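You operate a simulated robot arm through the tools that you are given. There is no shell and no other tool.

You run a simulated robot arm. Do the job below in one go: nothing can be reset, and whatever is moved stays where it is left.

JOB
Try the black wire holder in all three gauge slots and rack it under its size.
Fine: its size is the narrowest slot it drops into; if none takes it, red tray.

The check looks at the end state, three seconds after you hand in, the way a careful person would. Anything else that was tipped, shoved, dropped, spilled or broken makes it a failure.

ROBOT AND FRAMES
A 5-joint arm with a two-finger parallel gripper, fixed in place. Base frame: the origin is at the foot of the arm, x ahead of it, y to its left, z up; the work surface is at about z = 0. Units: cm, degrees, N and s.
With the tool pointing down near the work surface it reaches from about 26 to 60 cm from the base axis. Its first joint turns from -66.0 to 66.0 degrees. The tool tilts only in the upright plane through the base axis and itself; it spins freely about its own axis. Payload 1.57 kg.
Tool frame: the origin (TCP) lies between the finger pads and is the grasp point; the fingertips stand 3 cm ahead of it; z points along the fingers, y is the line along which they close. Largest opening 8 cm; finger width 1.7, thickness 1.2; the body of the gripper, 4 by 8.2 cm, starts 8 cm behind the TCP.
Orientation is that of the tool frame in the base frame, as a unit quaternion [x, y, z, w]. With the fingers straight down and closing along the base's y, the tool's x points along the base's -x, its y along +y and its z along -z.

CONTROLS
- The arm moves only by the tool apply_moves. Its arguments are lists of equal length, an entry for each row: "delta_rot": the turn, a rotation vector about the tool's x, y, z in degrees, a list of three; "delta_pos": the shift along the tool's x, y, z in cm, a list of three; "hand": the finger opening in cm, from 0 to 8. In form: {"delta_rot": [[wx, wy, wz], ...], "delta_pos": [[x, y, z], ...], "hand": [hand, ...]}. A call has 1 to 20 rows; each row shifts and turns the commanded pose from where the row before left it, along the tool's axes as they then stand. A row lasts 0.2 s, in which the tool goes at most 5 cm and 8.6 degrees; a call with a longer step from one row to the next is refused whole, and so is a gripper value outside its range. Where a pose cannot be reached the arm comes as near as it can. A force on the tool above 90 N (or 10 N above the force at the start of the call, whichever is more), or a blocked arm, ends the call early, and 0.2 s more pass. Each finger travels about 15.3 cm/s and halts on what it meets, pressing with about 28 N; the grip force reading is that of the motor and also rises with nothing between the fingers. The clock runs only during rows and for 0.2 s after the last one: add rows that do not move to give the fingers time. The reply holds the time, the measured pose of the TCP, the force on the tool along the base axes, the opening and the grip force, in the units named above and with some noise, with the torque about the TCP (base axes, N m) and any sound that the robot's microphone picked up, and new pictures: "pictures" is both (left out), scene, wrist or none.
- Cameras (640 x 400 px; columns grow to the right, rows downward): "scene" is fixed at [3.39, 41.14, 53.28]; the picture's right is [-0.70, -0.72, 0.00], its down [-0.37, 0.36, -0.86] and it looks along [0.61, -0.60, -0.52] (base axes); focal length 354 px, centre (320, 200). "wrist" rides on the gripper at [7.2, -0.7, -12.2] in the tool frame; the picture's right is [0.09, 1.00, 0.00], its down [-0.84, 0.08, -0.54] and it looks along [-0.54, 0.05, 0.84] (tool axes); focal length 238 px, centre (320, 200). There is no depth. A picture from a camera that has moved, and an enlarged one, comes with that camera's place and axes in the base frame and with its lens. The place of the scene camera against the robot may be out by one fixed shift of up to 1.8 cm in any direction.
- inspect(camera, box): a new picture of the part [left, top, right, bottom] of that camera's present view, enlarged. It takes no simulated time.
- job_done(): hands the job in; it is judged then, once.

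Places have to be worked out from the pictures, the camera data and where the tool is seen. Open the gripper and draw the arm clear of the work before you hand the job in, unless the task says otherwise.

The tools are called after "Emit:" as a command line: name --argument value ..., lists and objects as JSON in quotes. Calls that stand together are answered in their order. apply_moves: Moves the arm, as the interface text tells. Its arguments: {"type":"object","properties":{"delta_rot":{"type":"array","items":{"type":"array","items":{"type":"number"}}},"delta_pos":{"type":"array","items":{"type":"array","items":{"type":"number"}}},"hand":{"type":"array","items":{"type":"number"}},"pictures":{"type":"string","enum":["both","scene","wrist","none"]}},"required":["delta_rot","delta_pos","hand"]} The other tools are called the same way: inspect (camera, box) takes an enlarged picture of a part of a camera's view; job_done () hands the job in.

At the start:

```text
clock: 0.0
tool_pos: [35.44, -9.59, 26.79]
tcp_rot: [0.0, 1.0, 0.0, 0.0]
contact_force: [0.1, 0.6, 0.4]
ft_torque: [0.0, 0.01, -0.01]
width: 7.97
finger_force: 0.1
```

scene: 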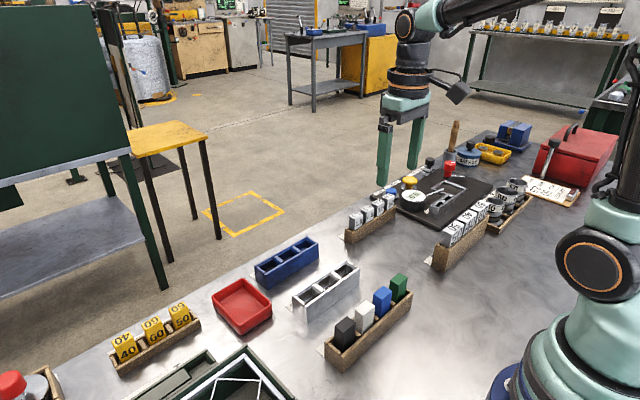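
wrist: 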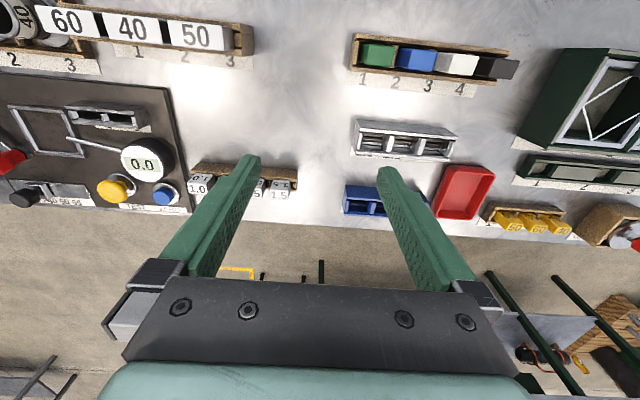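

I'll look closely at the holder tray, the slots and the racks before moving.

Emit:
inspect --camera "scene" --box '[240, 220, 440, 380]'

Emit:
inspect --camera "scene" --box '[330, 120, 560, 280]'

Emit:
inspect --camera "wrist" --box '[330, 20, 640, 250]'

Emit:
inspect --camera "wrist" --box '[0, 0, 320, 230]'

Emit:
inspect --camera "scene" --box '[0, 280, 320, 400]'

```text
2.50 times, centred on (340, 300) of scene
camera zoom: at [3.39, 41.14, 53.28], right [-0.7, -0.72, 0.0], down [-0.37, 0.36, -0.86], along [0.61, -0.6, -0.52], focal length 884 px, centre (270, -50)
```

zoom: 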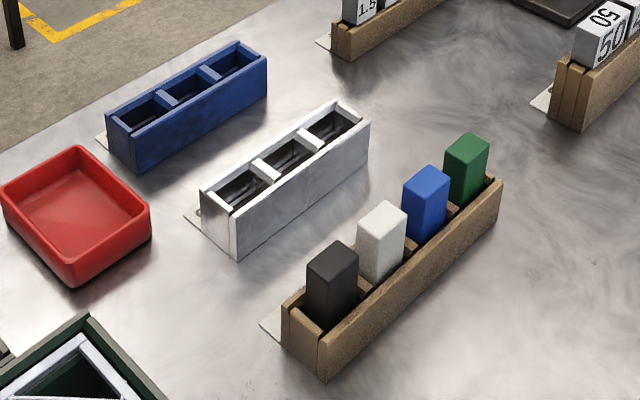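

```text
2.50 times, centred on (445, 200) of scene
camera zoom: at [3.39, 41.14, 53.28], right [-0.7, -0.72, 0.0], down [-0.37, 0.36, -0.86], along [0.61, -0.6, -0.52], focal length 884 px, centre (8, 200)
```

zoom: 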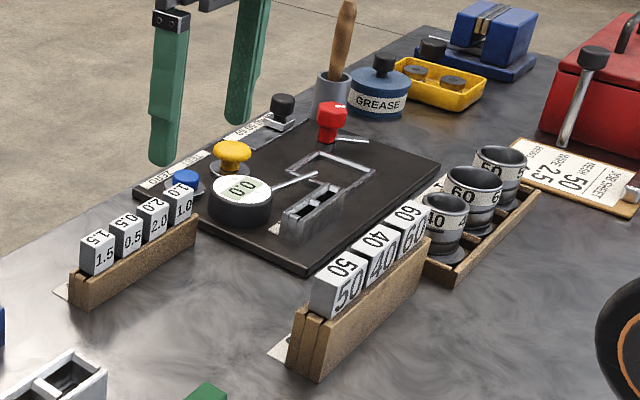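

```text
1.74 times, centred on (485, 135) of wrist
camera zoom: at [28.22, -10.36, 39.1], right [-0.09, 1.0, 0.0], down [0.84, 0.08, 0.54], along [0.54, 0.05, -0.84], focal length 414 px, centre (33, 313)
```

zoom: 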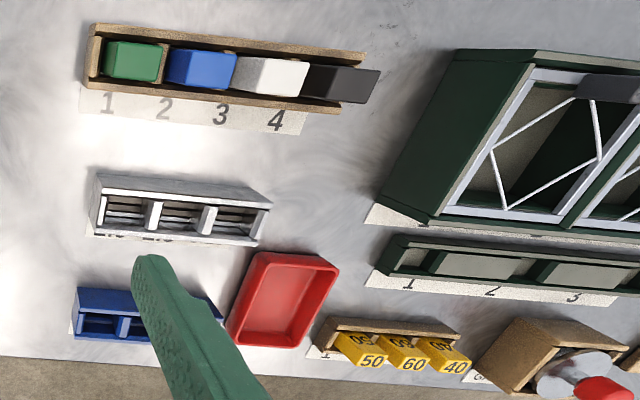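

```text
1.74 times, centred on (160, 115) of wrist
camera zoom: at [28.22, -10.36, 39.1], right [-0.09, 1.0, 0.0], down [0.84, 0.08, 0.54], along [0.54, 0.05, -0.84], focal length 414 px, centre (598, 348)
```

zoom: 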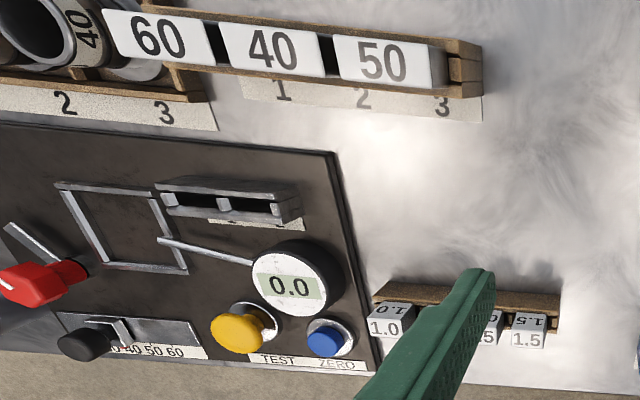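

```text
2.00 times, centred on (160, 340) of scene
camera zoom: at [3.39, 41.14, 53.28], right [-0.7, -0.72, 0.0], down [-0.37, 0.36, -0.86], along [0.61, -0.6, -0.52], focal length 708 px, centre (640, -80)
```

zoom: 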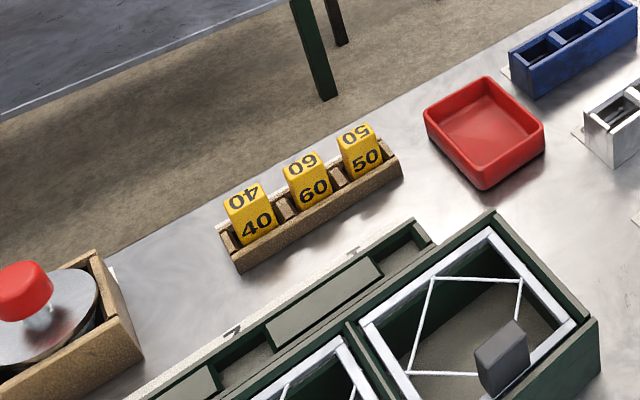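

The holders stand in a 4-place tray near the arm (black at roughly x 28, y 12). The silver and blue blocks further out each have three bays. I move over them, staying high, to read their labels.

Emit:
apply_moves --delta_rot '[[0, 0, 0], [0, 0, 0], [0, 0, 0], [0, 0, 0], [0, 0, 0]]' --delta_pos '[[-1.3, 2.8, 0], [-1.3, 2.8, 0], [-1.3, 2.8, 0], [-1.3, 2.8, 0], [-1.3, 2.4, 0]]' --hand '[8, 8, 8, 8, 8]' --pictures "both"

```text
clock: 1.2
tool_pos: [41.93, 4.03, 26.82]
tcp_rot: [0.001, 1.0, 0.0, 0.0]
contact_force: [-0.1, -0.6, 0.2]
ft_torque: [-0.03, 0.0, 0.01]
width: 8.01
finger_force: 0.2
camera wrist: at [34.75, 3.33, 39.11], right [-0.09, 1.0, 0.0], down [0.84, 0.08, 0.54], along [0.54, 0.05, -0.84], focal length 238 px, centre (320, 200)
```

scene: 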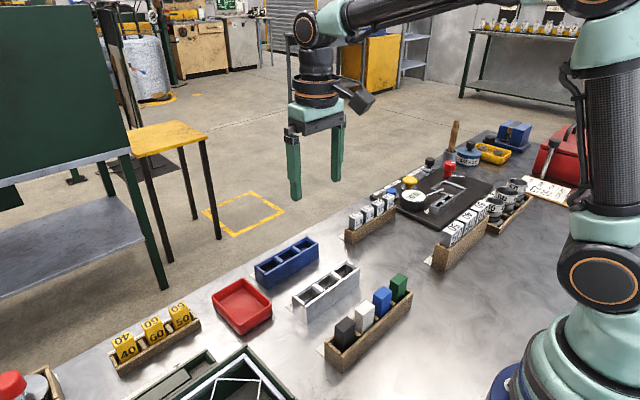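
wrist: 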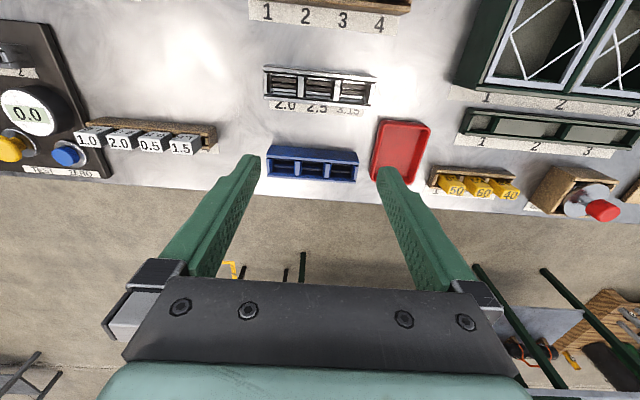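

Emit:
inspect --camera "wrist" --box '[240, 50, 400, 200]'

Emit:
inspect --camera "scene" --box '[240, 225, 370, 325]'

```text
2.67 times, centred on (320, 125) of wrist
camera zoom: at [34.75, 3.33, 39.11], right [-0.09, 1.0, 0.0], down [0.84, 0.08, 0.54], along [0.54, 0.05, -0.84], focal length 636 px, centre (320, 400)
```

zoom: 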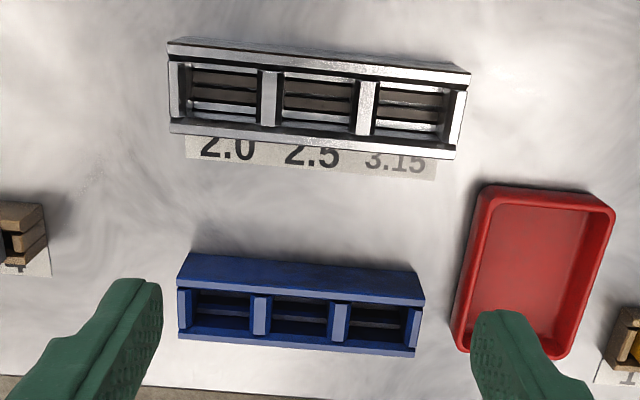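

```text
4.00 times, centred on (305, 275) of scene
camera zoom: at [3.39, 41.14, 53.28], right [-0.7, -0.72, 0.0], down [-0.37, 0.36, -0.86], along [0.61, -0.6, -0.52], focal length 1415 px, centre (380, -100)
```

zoom: 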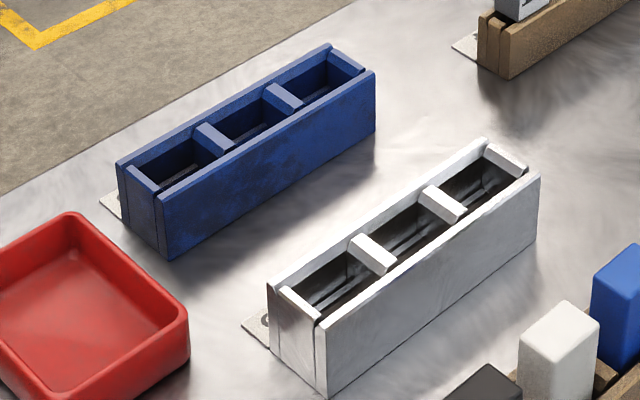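

Silver is labelled 2.0 / 2.5 / 3.15. The blue block's labels are hidden behind its far wall, so I move outward to read them.

Emit:
apply_moves --delta_rot '[[0, 0, 0], [0, 0, 0], [0, 0, 0], [0, 0, 0]]' --delta_pos '[[-3, 0, 0], [-3, 0, 0], [-3, 0, 0], [-3, 0, 0]]' --hand '[8, 8, 8, 8]' --pictures "wrist"

```text
clock: 2.2
tool_pos: [53.96, 4.05, 26.63]
tcp_rot: [0.0, 1.0, 0.0, 0.0]
contact_force: [0.0, -0.4, 0.6]
ft_torque: [0.0, 0.03, -0.03]
width: 8.0
finger_force: 0.1
camera wrist: at [46.73, 3.32, 39.0], right [-0.09, 1.0, 0.0], down [0.84, 0.08, 0.54], along [0.54, 0.05, -0.84], focal length 238 px, centre (320, 200)
```

wrist: 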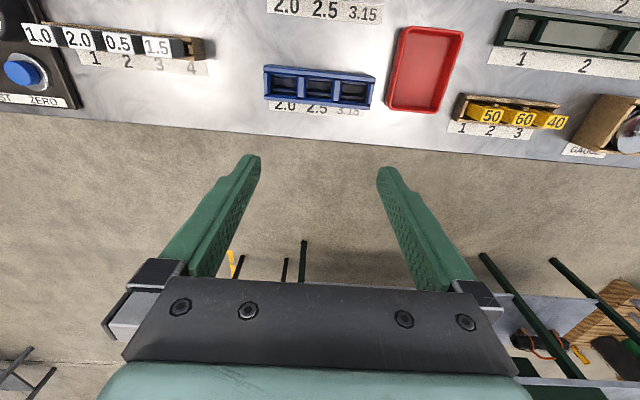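

Emit:
inspect --camera "wrist" --box '[250, 0, 400, 120]'

Emit:
inspect --camera "wrist" --box '[420, 0, 640, 160]'

Emit:
inspect --camera "scene" --box '[270, 255, 370, 325]'

```text
3.33 times, centred on (325, 60) of wrist
camera zoom: at [46.73, 3.32, 39.0], right [-0.09, 1.0, 0.0], down [0.84, 0.08, 0.54], along [0.54, 0.05, -0.84], focal length 794 px, centre (303, 667)
```

zoom: 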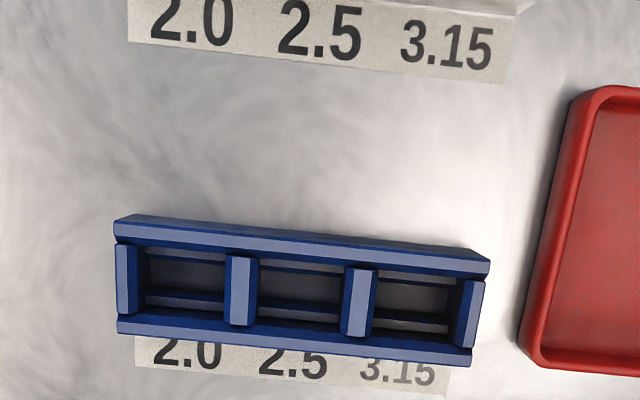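

```text
2.50 times, centred on (530, 80) of wrist
camera zoom: at [46.73, 3.32, 39.0], right [-0.09, 1.0, 0.0], down [0.84, 0.08, 0.54], along [0.54, 0.05, -0.84], focal length 596 px, centre (-205, 500)
```

zoom: 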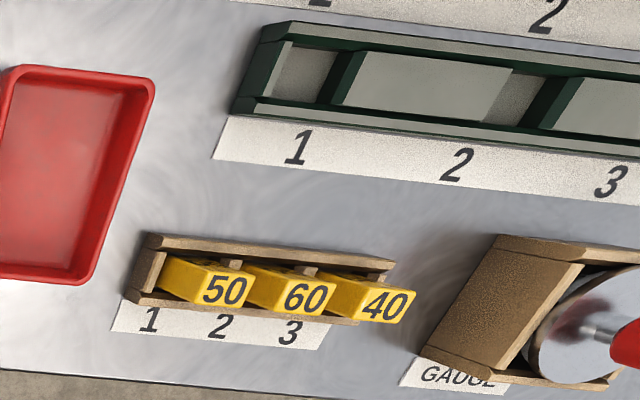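

```text
5.71 times, centred on (320, 290) of scene
camera zoom: at [3.38, 41.14, 53.28], right [-0.7, -0.72, 0.0], down [-0.37, 0.36, -0.86], along [0.61, -0.6, -0.52], focal length 2021 px, centre (320, -314)
```

zoom: 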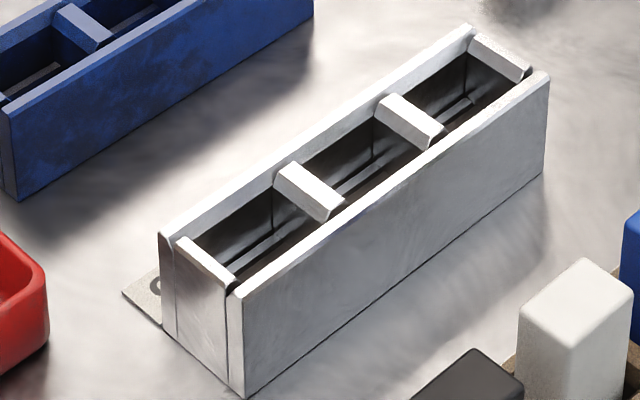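

Both blocks carry 2.0 / 2.5 / 3.15. I go lower, with the wrist camera above the silver block, to see which one has graded slots and to measure them.

Emit:
apply_moves --delta_rot '[[0, 0, 0], [0, 0, 0], [0, 0, 0], [0, 0, 0]]' --delta_pos '[[2, 0, 3.0], [2, 0, 3.0], [2, 0, 3.0], [2, 0, 3]]' --hand '[8, 8, 8, 8]' --pictures "both"

```text
clock: 3.2
tool_pos: [46.01, 3.99, 14.89]
tcp_rot: [0.001, 1.0, 0.001, 0.0]
contact_force: [0.3, 0.8, 0.7]
ft_torque: [-0.01, 0.01, -0.03]
width: 7.98
finger_force: 0.1
camera wrist: at [38.69, 3.25, 27.16], right [-0.09, 1.0, 0.0], down [0.84, 0.08, 0.54], along [0.54, 0.05, -0.84], focal length 238 px, centre (320, 200)
```

scene: 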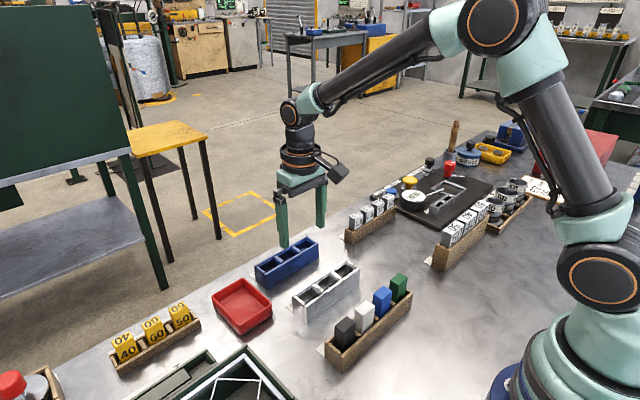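
wrist: 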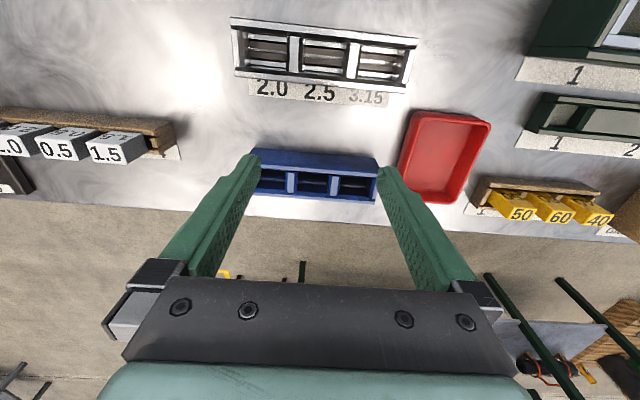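

Emit:
inspect --camera "wrist" --box '[220, 5, 430, 115]'

Emit:
inspect --camera "wrist" --box '[250, 140, 390, 215]'

```text
3.05 times, centred on (325, 60) of wrist
camera zoom: at [38.69, 3.25, 27.16], right [-0.09, 1.0, 0.0], down [0.84, 0.08, 0.54], along [0.54, 0.05, -0.84], focal length 726 px, centre (305, 627)
```

zoom: 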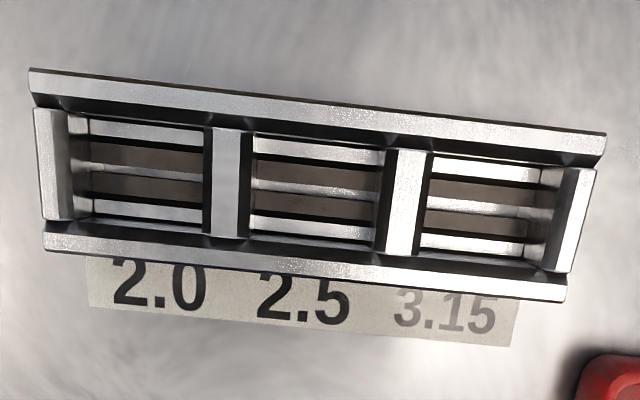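

```text
4.57 times, centred on (320, 178) of wrist
camera zoom: at [38.69, 3.25, 27.16], right [-0.09, 1.0, 0.0], down [0.84, 0.08, 0.54], along [0.54, 0.05, -0.84], focal length 1090 px, centre (320, 303)
```

zoom: 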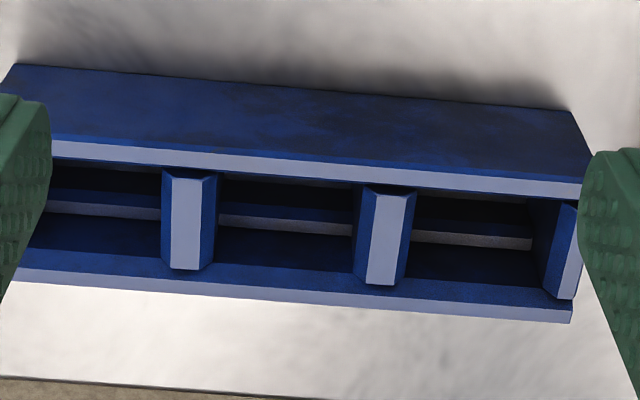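

Emit:
inspect --camera "wrist" --box '[230, 15, 300, 90]'

Emit:
inspect --camera "wrist" --box '[350, 25, 420, 100]'

Emit:
inspect --camera "wrist" --box '[290, 20, 360, 95]'

Emit:
inspect --camera "scene" --box '[290, 260, 330, 300]'

Emit:
inspect --camera "scene" --box '[255, 235, 325, 280]'

```text
5.33 times, centred on (265, 52) of wrist
camera zoom: at [38.69, 3.25, 27.16], right [-0.09, 1.0, 0.0], down [0.84, 0.08, 0.54], along [0.54, 0.05, -0.84], focal length 1271 px, centre (613, 987)
```

zoom: 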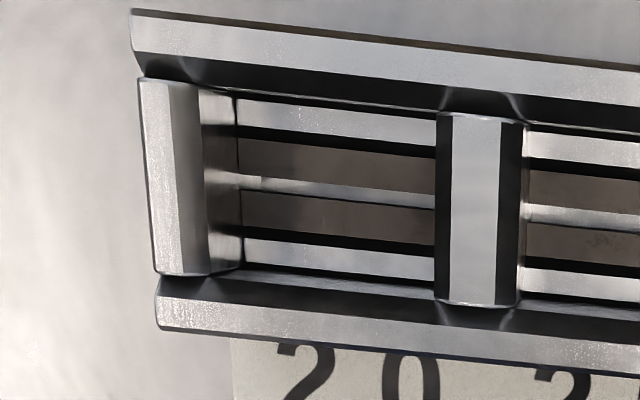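

```text
5.33 times, centred on (385, 62) of wrist
camera zoom: at [38.69, 3.25, 27.16], right [-0.09, 1.0, 0.0], down [0.84, 0.08, 0.54], along [0.54, 0.05, -0.84], focal length 1271 px, centre (-27, 933)
```

zoom: 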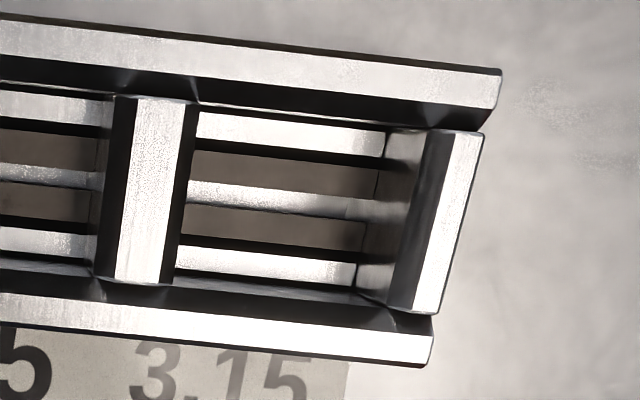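

```text
5.33 times, centred on (325, 58) of wrist
camera zoom: at [38.69, 3.25, 27.16], right [-0.09, 1.0, 0.0], down [0.84, 0.08, 0.54], along [0.54, 0.05, -0.84], focal length 1271 px, centre (293, 960)
```

zoom: 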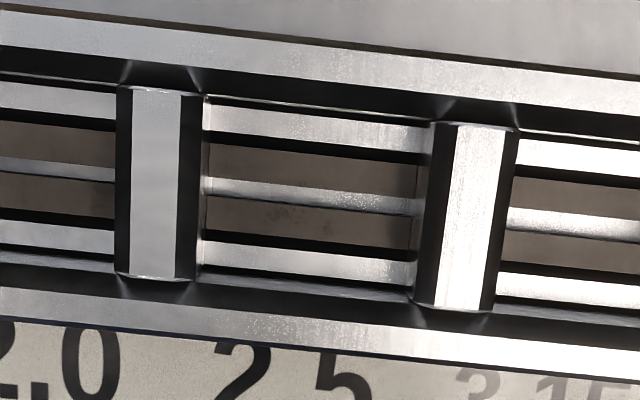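

```text
10.00 times, centred on (310, 280) of scene
camera zoom: at [3.39, 41.14, 53.28], right [-0.7, -0.72, 0.0], down [-0.37, 0.36, -0.86], along [0.61, -0.6, -0.52], focal length 3537 px, centre (420, -600)
```

zoom: 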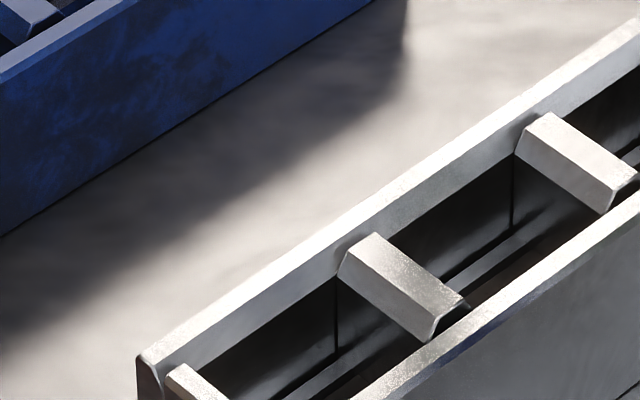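

```text
8.89 times, centred on (290, 258) of scene
camera zoom: at [3.39, 41.14, 53.28], right [-0.7, -0.72, 0.0], down [-0.37, 0.36, -0.86], along [0.61, -0.6, -0.52], focal length 3144 px, centre (587, -311)
```

zoom: 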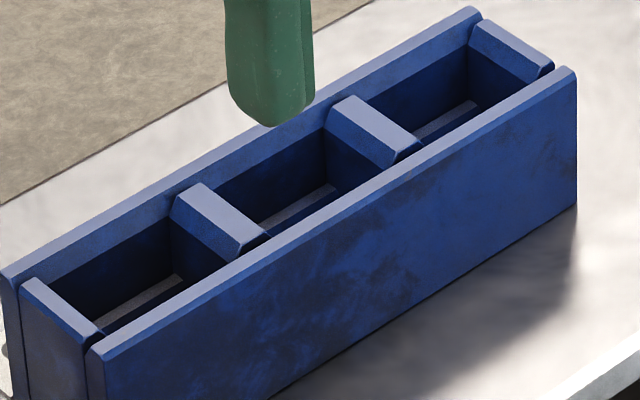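

Silver has stepped slots with graded inner detail, so it looks like the gauge. Blue has plain bays, so it looks like the rack. Next I bring the wrist camera over the holder tray to locate the black holder.

Emit:
apply_moves --delta_rot '[[0, 0, 0], [0, 0, 0], [0, 0, 0], [0, 0, 0]]' --delta_pos '[[2.5, 2, -1], [2.5, 2, -1], [2.5, 2, -1], [2.5, 1.5, 0]]' --hand '[8, 8, 8, 8]' --pictures "both"

```text
clock: 4.2
tool_pos: [35.92, 11.36, 17.7]
tcp_rot: [0.0, 1.0, 0.0, 0.0]
contact_force: [0.3, -0.1, 0.4]
ft_torque: [-0.04, 0.0, 0.0]
width: 7.98
finger_force: 0.1
camera wrist: at [28.73, 10.71, 30.08], right [-0.09, 1.0, 0.0], down [0.84, 0.08, 0.54], along [0.54, 0.05, -0.84], focal length 238 px, centre (320, 200)
```

scene: 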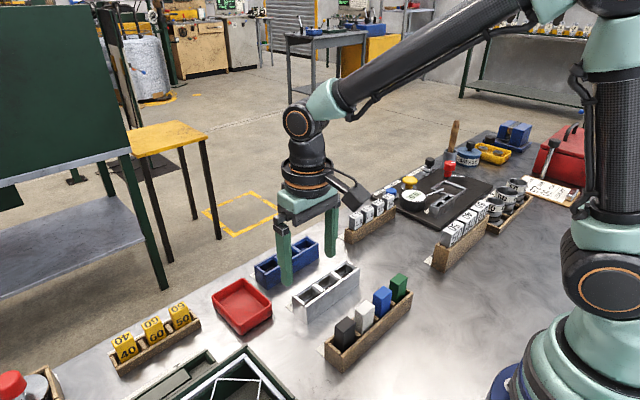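
wrist: 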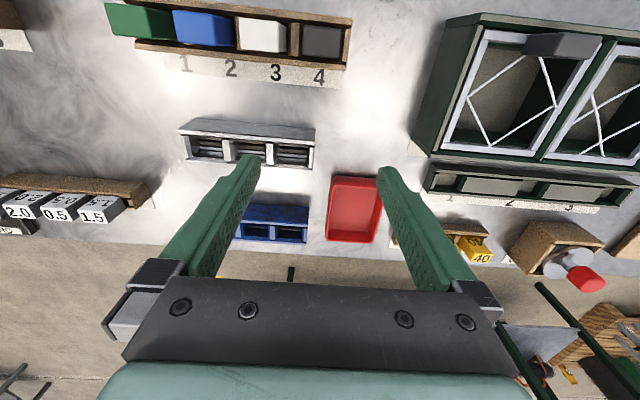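

Emit:
inspect --camera "wrist" --box '[220, 5, 370, 95]'

Emit:
inspect --camera "scene" --box '[315, 265, 415, 375]'

Emit:
inspect --camera "wrist" --box '[100, 0, 250, 90]'

```text
4.27 times, centred on (295, 50) of wrist
camera zoom: at [28.73, 10.71, 30.08], right [-0.09, 1.0, 0.0], down [0.84, 0.08, 0.54], along [0.54, 0.05, -0.84], focal length 1017 px, centre (427, 840)
```

zoom: 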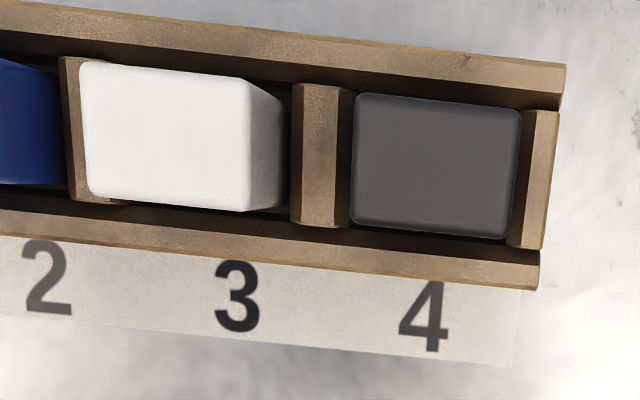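

```text
3.64 times, centred on (365, 320) of scene
camera zoom: at [3.39, 41.14, 53.28], right [-0.7, -0.72, 0.0], down [-0.37, 0.36, -0.86], along [0.61, -0.6, -0.52], focal length 1286 px, centre (156, -236)
```

zoom: 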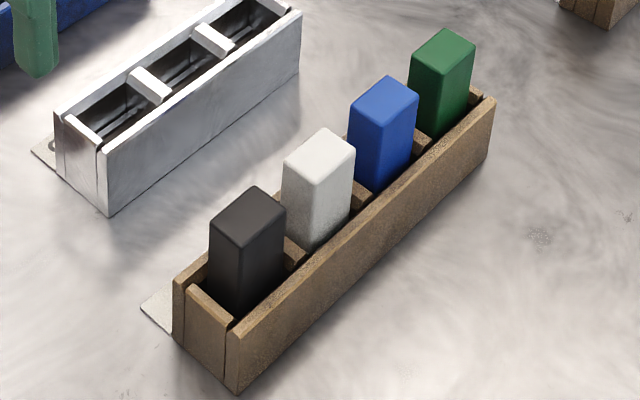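

```text
4.27 times, centred on (175, 45) of wrist
camera zoom: at [28.73, 10.71, 30.08], right [-0.09, 1.0, 0.0], down [0.84, 0.08, 0.54], along [0.54, 0.05, -0.84], focal length 1017 px, centre (939, 861)
```

zoom: 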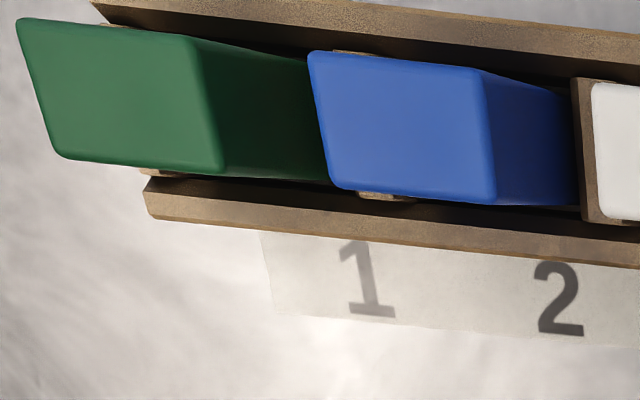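

The black holder's top is about 3 x 1.9 cm, centred near (28.4, 10.8) with its top at z≈8. I turn the gripper a quarter so it closes along x, clear of the white holder, and move above it.

Emit:
apply_moves --delta_rot '[[0, 0, -8.182], [0, 0, -8.182], [0, 0, -8.182], [0, 0, -8.182], [0, 0, -8.182], [0, 0, -8.182], [0, 0, -8.182], [0, 0, -8.182], [0, 0, -8.182], [0, 0, -8.182], [0, 0, -8.18], [0, 0, 0], [0, 0, 0], [0, 0, 0]]' --delta_pos '[[0, 0, 0], [0, 0, 0], [0, 0, 0], [0, 0, 0], [0, 0, 0], [0, 0, 0], [0, 0, 0], [0, 0, 0], [0, 0, 0], [0, 0, 0], [0, 0, 0], [0.2, 2.5, 0], [0.2, 2.5, 0], [0.15, 2.5, 0]]' --hand '[8, 8, 8, 8, 8, 8, 8, 8, 8, 8, 8, 8, 8, 8]' --pictures "both"

```text
clock: 7.2
tool_pos: [28.34, 11.05, 17.79]
tcp_rot: [-0.707, 0.707, 0.0, 0.0]
contact_force: [0.6, -0.1, 0.4]
ft_torque: [0.0, 0.02, 0.02]
width: 8.02
finger_force: 0.1
camera wrist: at [29.08, 3.74, 30.09], right [-1.0, -0.09, 0.0], down [-0.08, 0.84, 0.54], along [-0.05, 0.54, -0.84], focal length 238 px, centre (320, 200)
```

scene: 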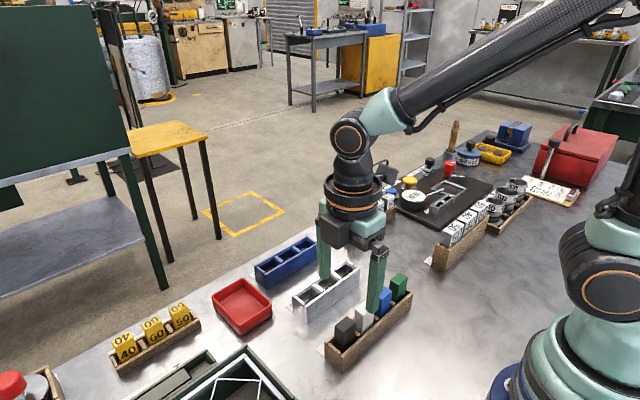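
wrist: 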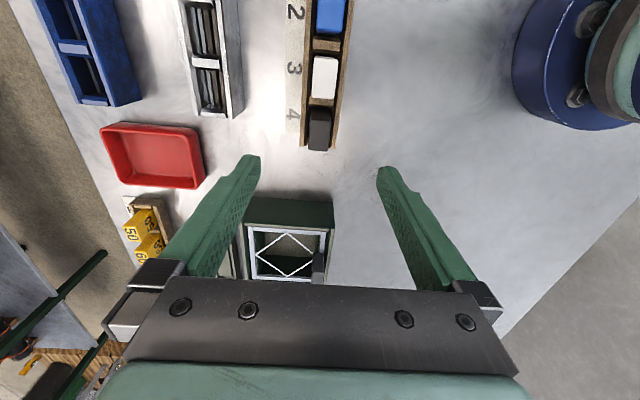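

Emit:
inspect --camera "wrist" --box '[280, 80, 360, 160]'

Emit:
inspect --camera "wrist" --box '[160, 0, 260, 125]'

```text
5.00 times, centred on (320, 120) of wrist
camera zoom: at [29.08, 3.74, 30.09], right [-1.0, -0.09, 0.0], down [-0.08, 0.84, 0.54], along [-0.05, 0.54, -0.84], focal length 1192 px, centre (320, 600)
```

zoom: 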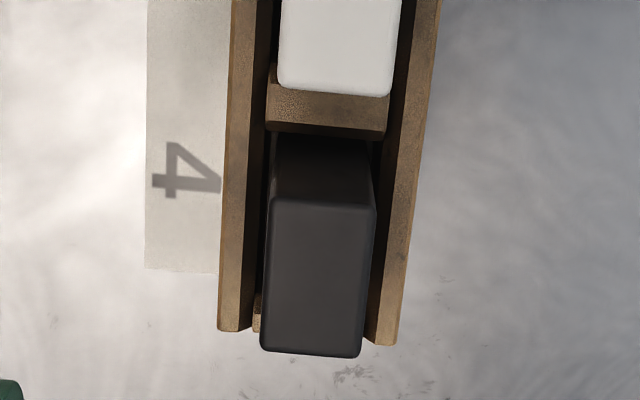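

```text
3.20 times, centred on (210, 62) of wrist
camera zoom: at [29.08, 3.74, 30.09], right [-1.0, -0.09, 0.0], down [-0.08, 0.84, 0.54], along [-0.05, 0.54, -0.84], focal length 763 px, centre (672, 640)
```

zoom: 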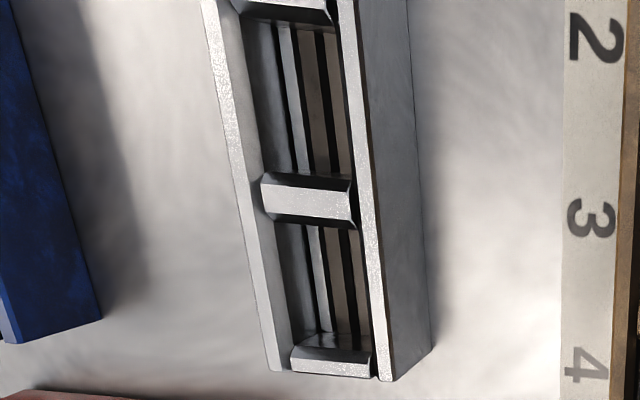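

The readings agree: black top centre ≈ (28.44, 10.78, 7.75) and tray walls ≈ 4 cm high. I descend so the fingertips stay about 1 cm above the walls, without closing yet.

Emit:
apply_moves --delta_rot '[[0, 0, 0], [0, 0, 0], [0, 0, 0], [0, 0, 0], [0, 0, 0], [0, 0, 0]]' --delta_pos '[[0.27, -0.1, 0], [0, 0, 3], [0, 0, 3], [0, 0, 2], [0, 0, 1.8], [0, 0, 0]]' --hand '[7, 6, 6, 6, 6, 6]' --pictures "both"

```text
clock: 8.6
tool_pos: [28.47, 10.71, 7.81]
tcp_rot: [-0.707, 0.708, 0.0, -0.001]
contact_force: [0.8, 0.8, 0.4]
ft_torque: [-0.03, 0.0, -0.03]
width: 6.02
finger_force: 0.1
camera wrist: at [29.18, 3.43, 20.22], right [-1.0, -0.09, 0.0], down [-0.08, 0.84, 0.54], along [-0.05, 0.54, -0.84], focal length 238 px, centre (320, 200)
```

scene: 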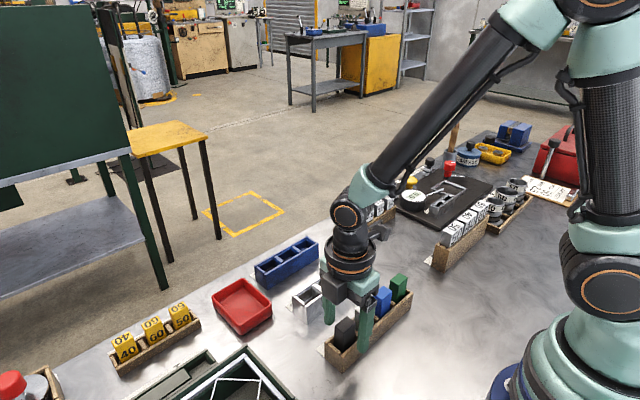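
wrist: 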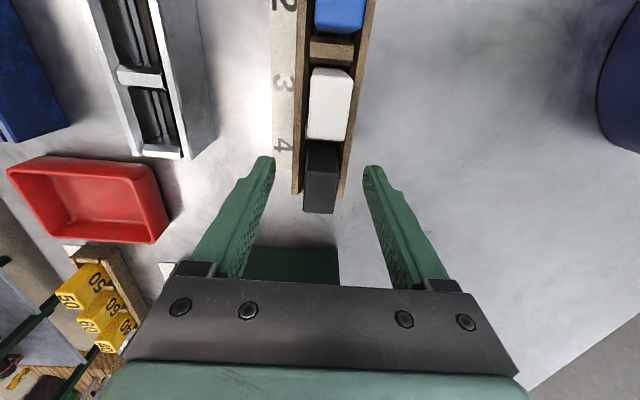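

Emit:
inspect --camera "wrist" --box '[250, 130, 400, 230]'

Emit:
inspect --camera "scene" --box '[300, 260, 430, 380]'

```text
4.00 times, centred on (325, 180) of wrist
camera zoom: at [29.18, 3.43, 20.22], right [-1.0, -0.09, 0.0], down [-0.08, 0.84, 0.54], along [-0.05, 0.54, -0.84], focal length 953 px, centre (300, 280)
```

zoom: 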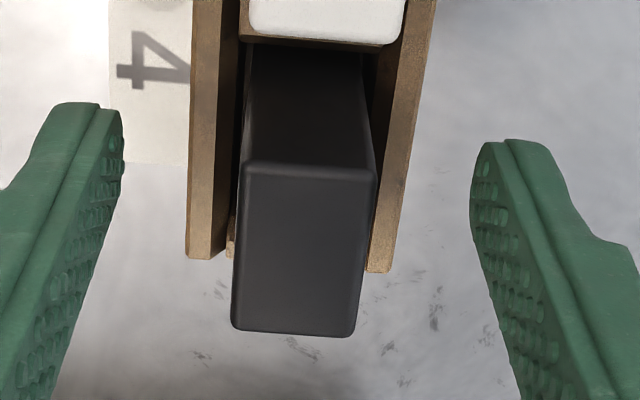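

```text
3.33 times, centred on (365, 320) of scene
camera zoom: at [3.39, 41.14, 53.28], right [-0.7, -0.72, 0.0], down [-0.37, 0.36, -0.86], along [0.61, -0.6, -0.52], focal length 1179 px, centre (170, -200)
```

zoom: 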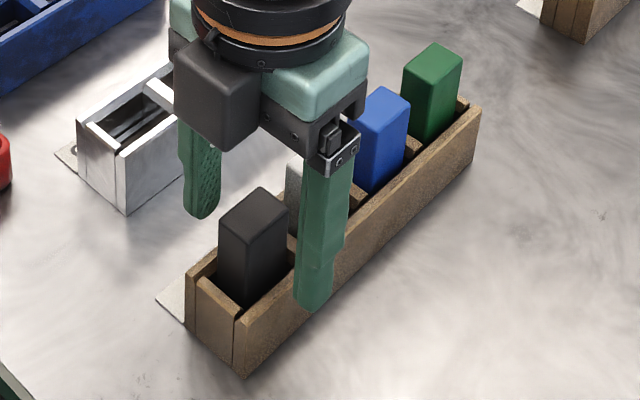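

Alignment is good: holder top centred at (28.48, 10.85) and the tool at (28.47, 10.71). Closing on it now.

Emit:
apply_moves --delta_rot '[[0, 0, 0], [0, 0, 0], [0, 0, 0], [0, 0, 0], [0, 0, 0], [0, 0, 0]]' --delta_pos '[[-0.1, 0, 0], [0, 0, 0], [0, 0, 0], [0, 0, 0], [0, 0, 0], [0, 0, 0]]' --hand '[4, 2.6, 2.0, 1, 0, 0]' --pictures "both"

```text
clock: 10.0
tool_pos: [28.58, 10.78, 7.9]
tcp_rot: [0.707, -0.707, -0.001, 0.0]
contact_force: [0.1, 1.1, 0.0]
ft_torque: [0.04, -0.01, 0.01]
width: 1.89
finger_force: 28.0
camera wrist: at [29.17, 3.54, 20.26], right [-1.0, -0.09, 0.0], down [-0.08, 0.84, 0.54], along [-0.05, 0.54, -0.84], focal length 238 px, centre (320, 200)
```

scene: 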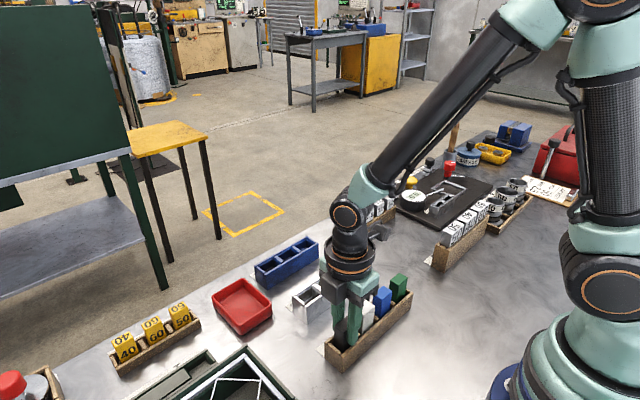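
wrist: 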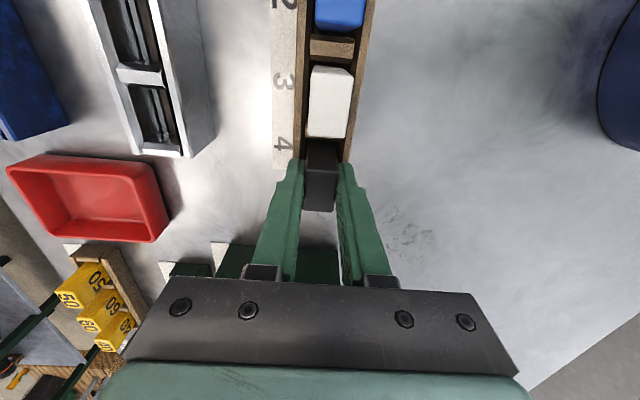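

It's gripped at 1.89 cm. Lifting straight up.

Emit:
apply_moves --delta_rot '[[0, 0, 0], [0, 0, 0], [0, 0, 0], [0, 0, 0], [0, 0, 0], [0, 0, 0], [0, 0, 0]]' --delta_pos '[[0, 0, -0.8], [0, 0, -1.2], [0, 0, -1.5], [0, 0, -1.5], [0, 0, -1.5], [0, 0, -1.5], [0, 0, 0]]' --hand '[0, 0, 0, 0, 0, 0, 0]' --pictures "both"

Emit:
inspect --camera "scene" --box '[300, 240, 430, 360]'

Emit:
inspect --camera "wrist" --box '[250, 80, 400, 230]'

```text
clock: 11.6
tool_pos: [28.59, 10.75, 15.93]
tcp_rot: [0.707, -0.707, -0.001, 0.0]
contact_force: [0.3, -0.1, -0.9]
ft_torque: [0.02, 0.04, 0.0]
width: 1.9
finger_force: 28.5
camera wrist: at [29.23, 3.55, 28.31], right [-1.0, -0.09, 0.0], down [-0.08, 0.84, 0.54], along [-0.05, 0.54, -0.84], focal length 238 px, centre (320, 200)
```

scene: 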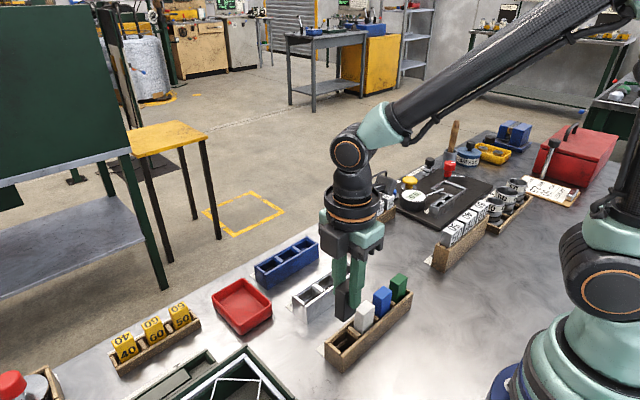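
wrist: 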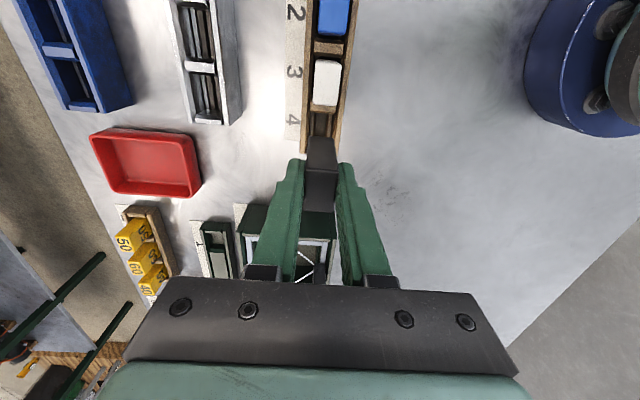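

```text
3.33 times, centred on (365, 300) of scene
camera zoom: at [3.39, 41.14, 53.28], right [-0.7, -0.72, 0.0], down [-0.37, 0.36, -0.86], along [0.61, -0.6, -0.52], focal length 1179 px, centre (170, -133)
```

zoom: 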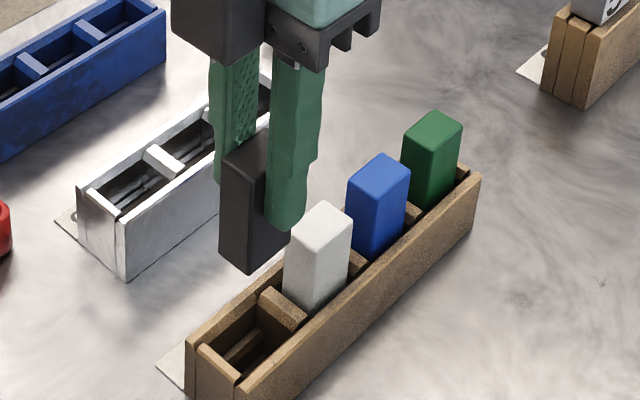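

```text
2.67 times, centred on (325, 155) of wrist
camera zoom: at [29.23, 3.55, 28.31], right [-1.0, -0.09, 0.0], down [-0.08, 0.84, 0.54], along [-0.05, 0.54, -0.84], focal length 636 px, centre (307, 320)
```

zoom: 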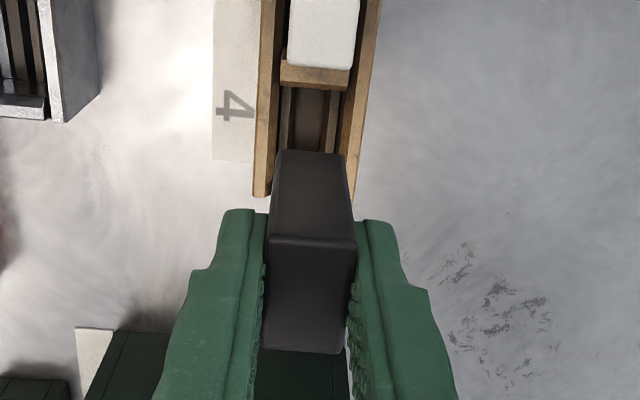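

The holder is up. I inspect the empty tray bay and the held holder for underside features.

Emit:
inspect --camera "wrist" --box '[300, 95, 350, 145]'

Emit:
inspect --camera "scene" --box '[325, 265, 405, 375]'

Emit:
inspect --camera "wrist" --box '[165, 0, 245, 125]'

```text
8.00 times, centred on (325, 120) of wrist
camera zoom: at [29.23, 3.55, 28.31], right [-1.0, -0.09, 0.0], down [-0.08, 0.84, 0.54], along [-0.05, 0.54, -0.84], focal length 1907 px, centre (280, 840)
```

zoom: 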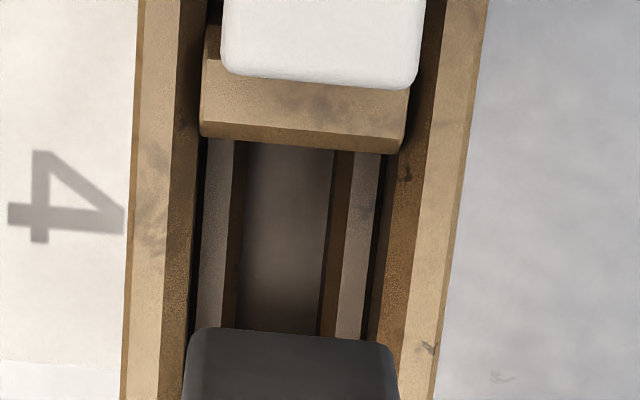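

```text
3.64 times, centred on (365, 320) of scene
camera zoom: at [3.39, 41.14, 53.28], right [-0.7, -0.72, 0.0], down [-0.37, 0.36, -0.86], along [0.61, -0.6, -0.52], focal length 1286 px, centre (156, -236)
```

zoom: 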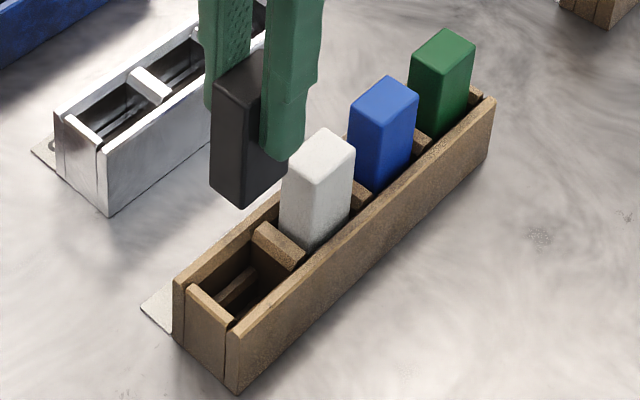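

```text
3.20 times, centred on (205, 62) of wrist
camera zoom: at [29.23, 3.55, 28.31], right [-1.0, -0.09, 0.0], down [-0.08, 0.84, 0.54], along [-0.05, 0.54, -0.84], focal length 763 px, centre (688, 640)
```

zoom: 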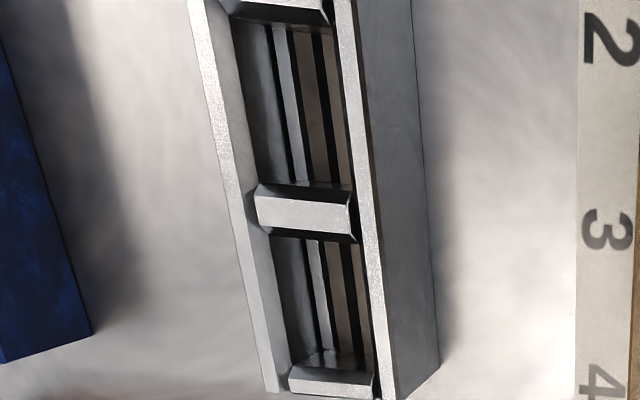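

The tray bay has two side rails with a pit between, which hints that the holder has a keel or groove underneath. I carry it high to the right and tilt the tool so the scene camera can see the underside.

Emit:
apply_moves --delta_rot '[[0, 0, 0], [0, 0, 0], [0, 0, 0], [0, 0, 0], [0, 0, 0], [0, 0, 0], [0, 0, 0], [0, 0, 0], [0, 0, 0], [0, 0, 0], [-7.51, -3.75, 0], [-7.51, -3.75, 0], [-7.51, -3.75, 0], [-7.51, -3.75, 0], [-7.51, -3.75, 0], [-7.51, -3.75, 0]]' --delta_pos '[[0, 0, -2.5], [0, 0, -2.5], [3.2, -0.2, -1], [3.2, -0.2, -1], [3.2, -0.2, -1], [3.2, -0.2, -1], [3.2, -0.2, -0.5], [3.2, -0.2, -0.5], [3.2, -0.2, 0], [3.2, 0, 0], [0, 0, 0], [0, 0, 0], [0, 0, 0], [0, 0, 0], [0, 0, 0], [0, 0, 0]]' --hand '[0, 0, 0, 0, 0, 0, 0, 0, 0, 0, 0, 0, 0, 0, 0, 0]' --pictures "both"

```text
clock: 15.0
tool_pos: [29.85, -14.91, 26.13]
tcp_rot: [0.639, -0.639, -0.405, 0.136]
contact_force: [-0.2, -1.1, -0.8]
ft_torque: [0.0, -0.02, 0.01]
width: 1.9
finger_force: 27.9
camera wrist: at [37.74, -25.69, 30.94], right [-0.72, -0.23, 0.66], down [0.44, 0.58, 0.69], along [-0.54, 0.78, -0.31], focal length 238 px, centre (320, 200)
```

scene: 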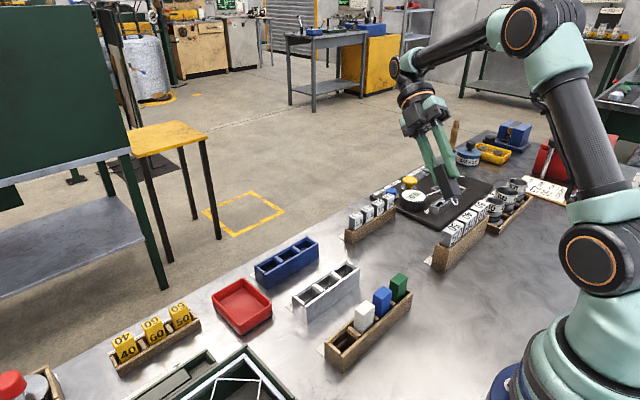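
wrist: 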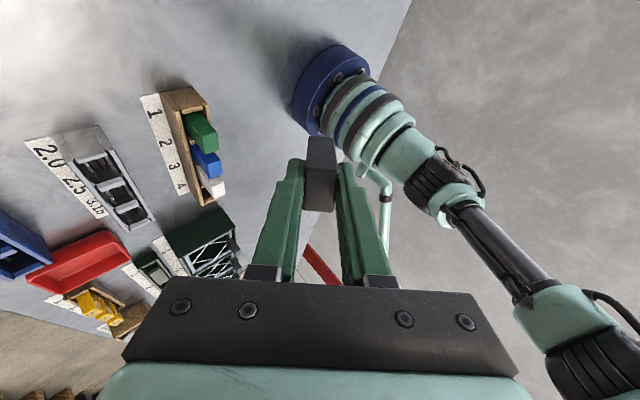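

Emit:
inspect --camera "scene" --box '[415, 160, 485, 225]'

Emit:
inspect --camera "wrist" --box '[30, 110, 170, 240]'

```text
6.15 times, centred on (450, 192) of scene
camera zoom: at [3.39, 41.14, 53.28], right [-0.7, -0.72, 0.0], down [-0.37, 0.36, -0.86], along [0.61, -0.6, -0.52], focal length 2177 px, centre (-480, 246)
```

zoom: 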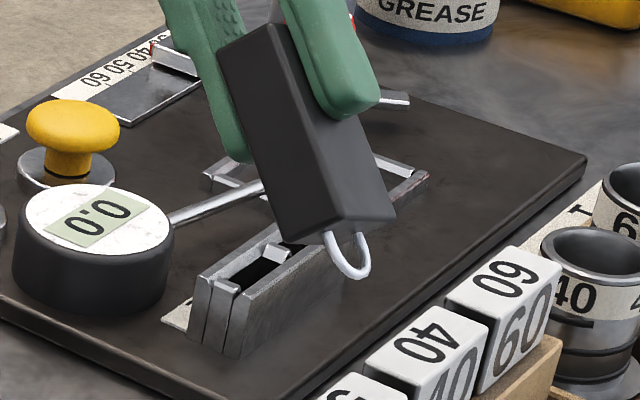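

```text
3.08 times, centred on (100, 175) of wrist
camera zoom: at [37.74, -25.69, 30.94], right [-0.72, -0.23, 0.66], down [0.44, 0.58, 0.69], along [-0.54, 0.78, -0.31], focal length 733 px, centre (997, 277)
```

zoom: 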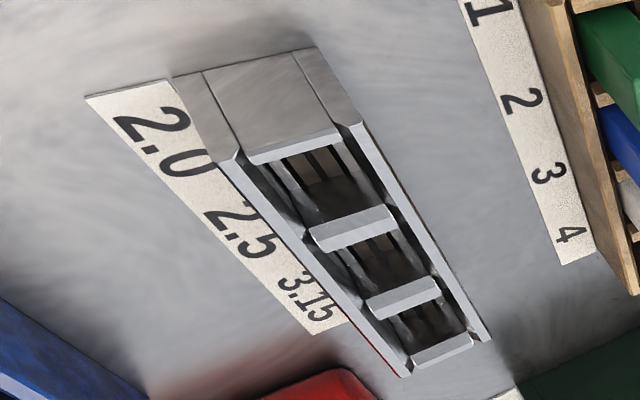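

The holder carries a U-shaped wire loop underneath, so the wire is what the slots gauge. Zooming in for its plane and thickness.

Emit:
inspect --camera "scene" --box '[440, 180, 470, 210]'

Emit:
inspect --camera "wrist" --box '[80, 140, 150, 225]'

```text
13.33 times, centred on (455, 195) of scene
camera zoom: at [3.39, 41.14, 53.28], right [-0.7, -0.72, 0.0], down [-0.37, 0.36, -0.86], along [0.61, -0.6, -0.52], focal length 4716 px, centre (-1480, 267)
```

zoom: 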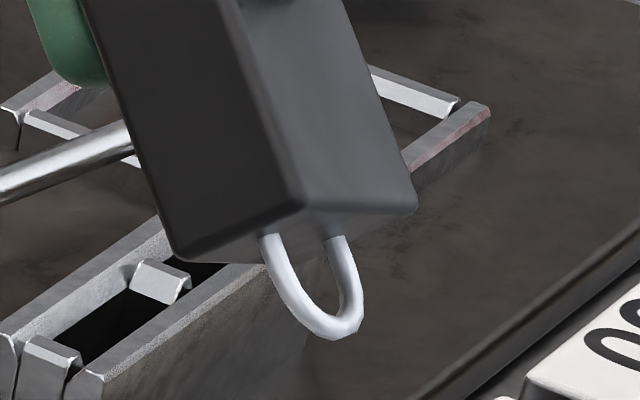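

```text
4.71 times, centred on (115, 182) of wrist
camera zoom: at [37.74, -25.69, 30.94], right [-0.72, -0.23, 0.66], down [0.44, 0.58, 0.69], along [-0.54, 0.78, -0.31], focal length 1122 px, centre (1285, 282)
```

zoom: 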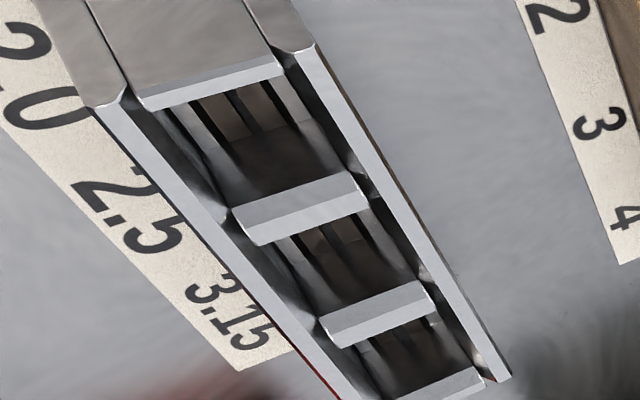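

The loop lies in the holder's long plane, along y when gripped this way. Measuring the wire diameter at higher zoom.

Emit:
inspect --camera "scene" --box '[450, 194, 460, 204]'

```text
16.00 times, centred on (455, 199) of scene
camera zoom: at [3.39, 41.14, 53.28], right [-0.7, -0.72, 0.0], down [-0.37, 0.36, -0.86], along [0.61, -0.6, -0.52], focal length 5660 px, centre (-1840, 216)
```

zoom: 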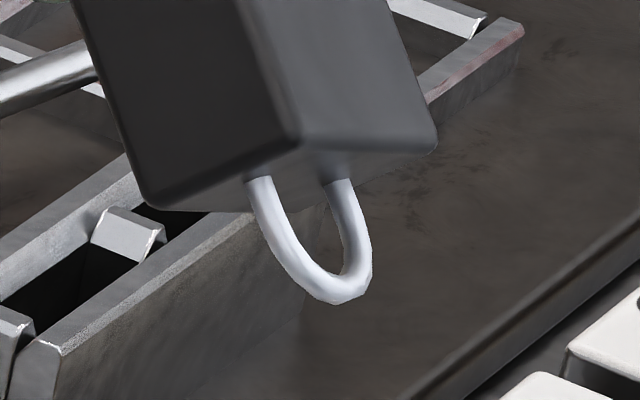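

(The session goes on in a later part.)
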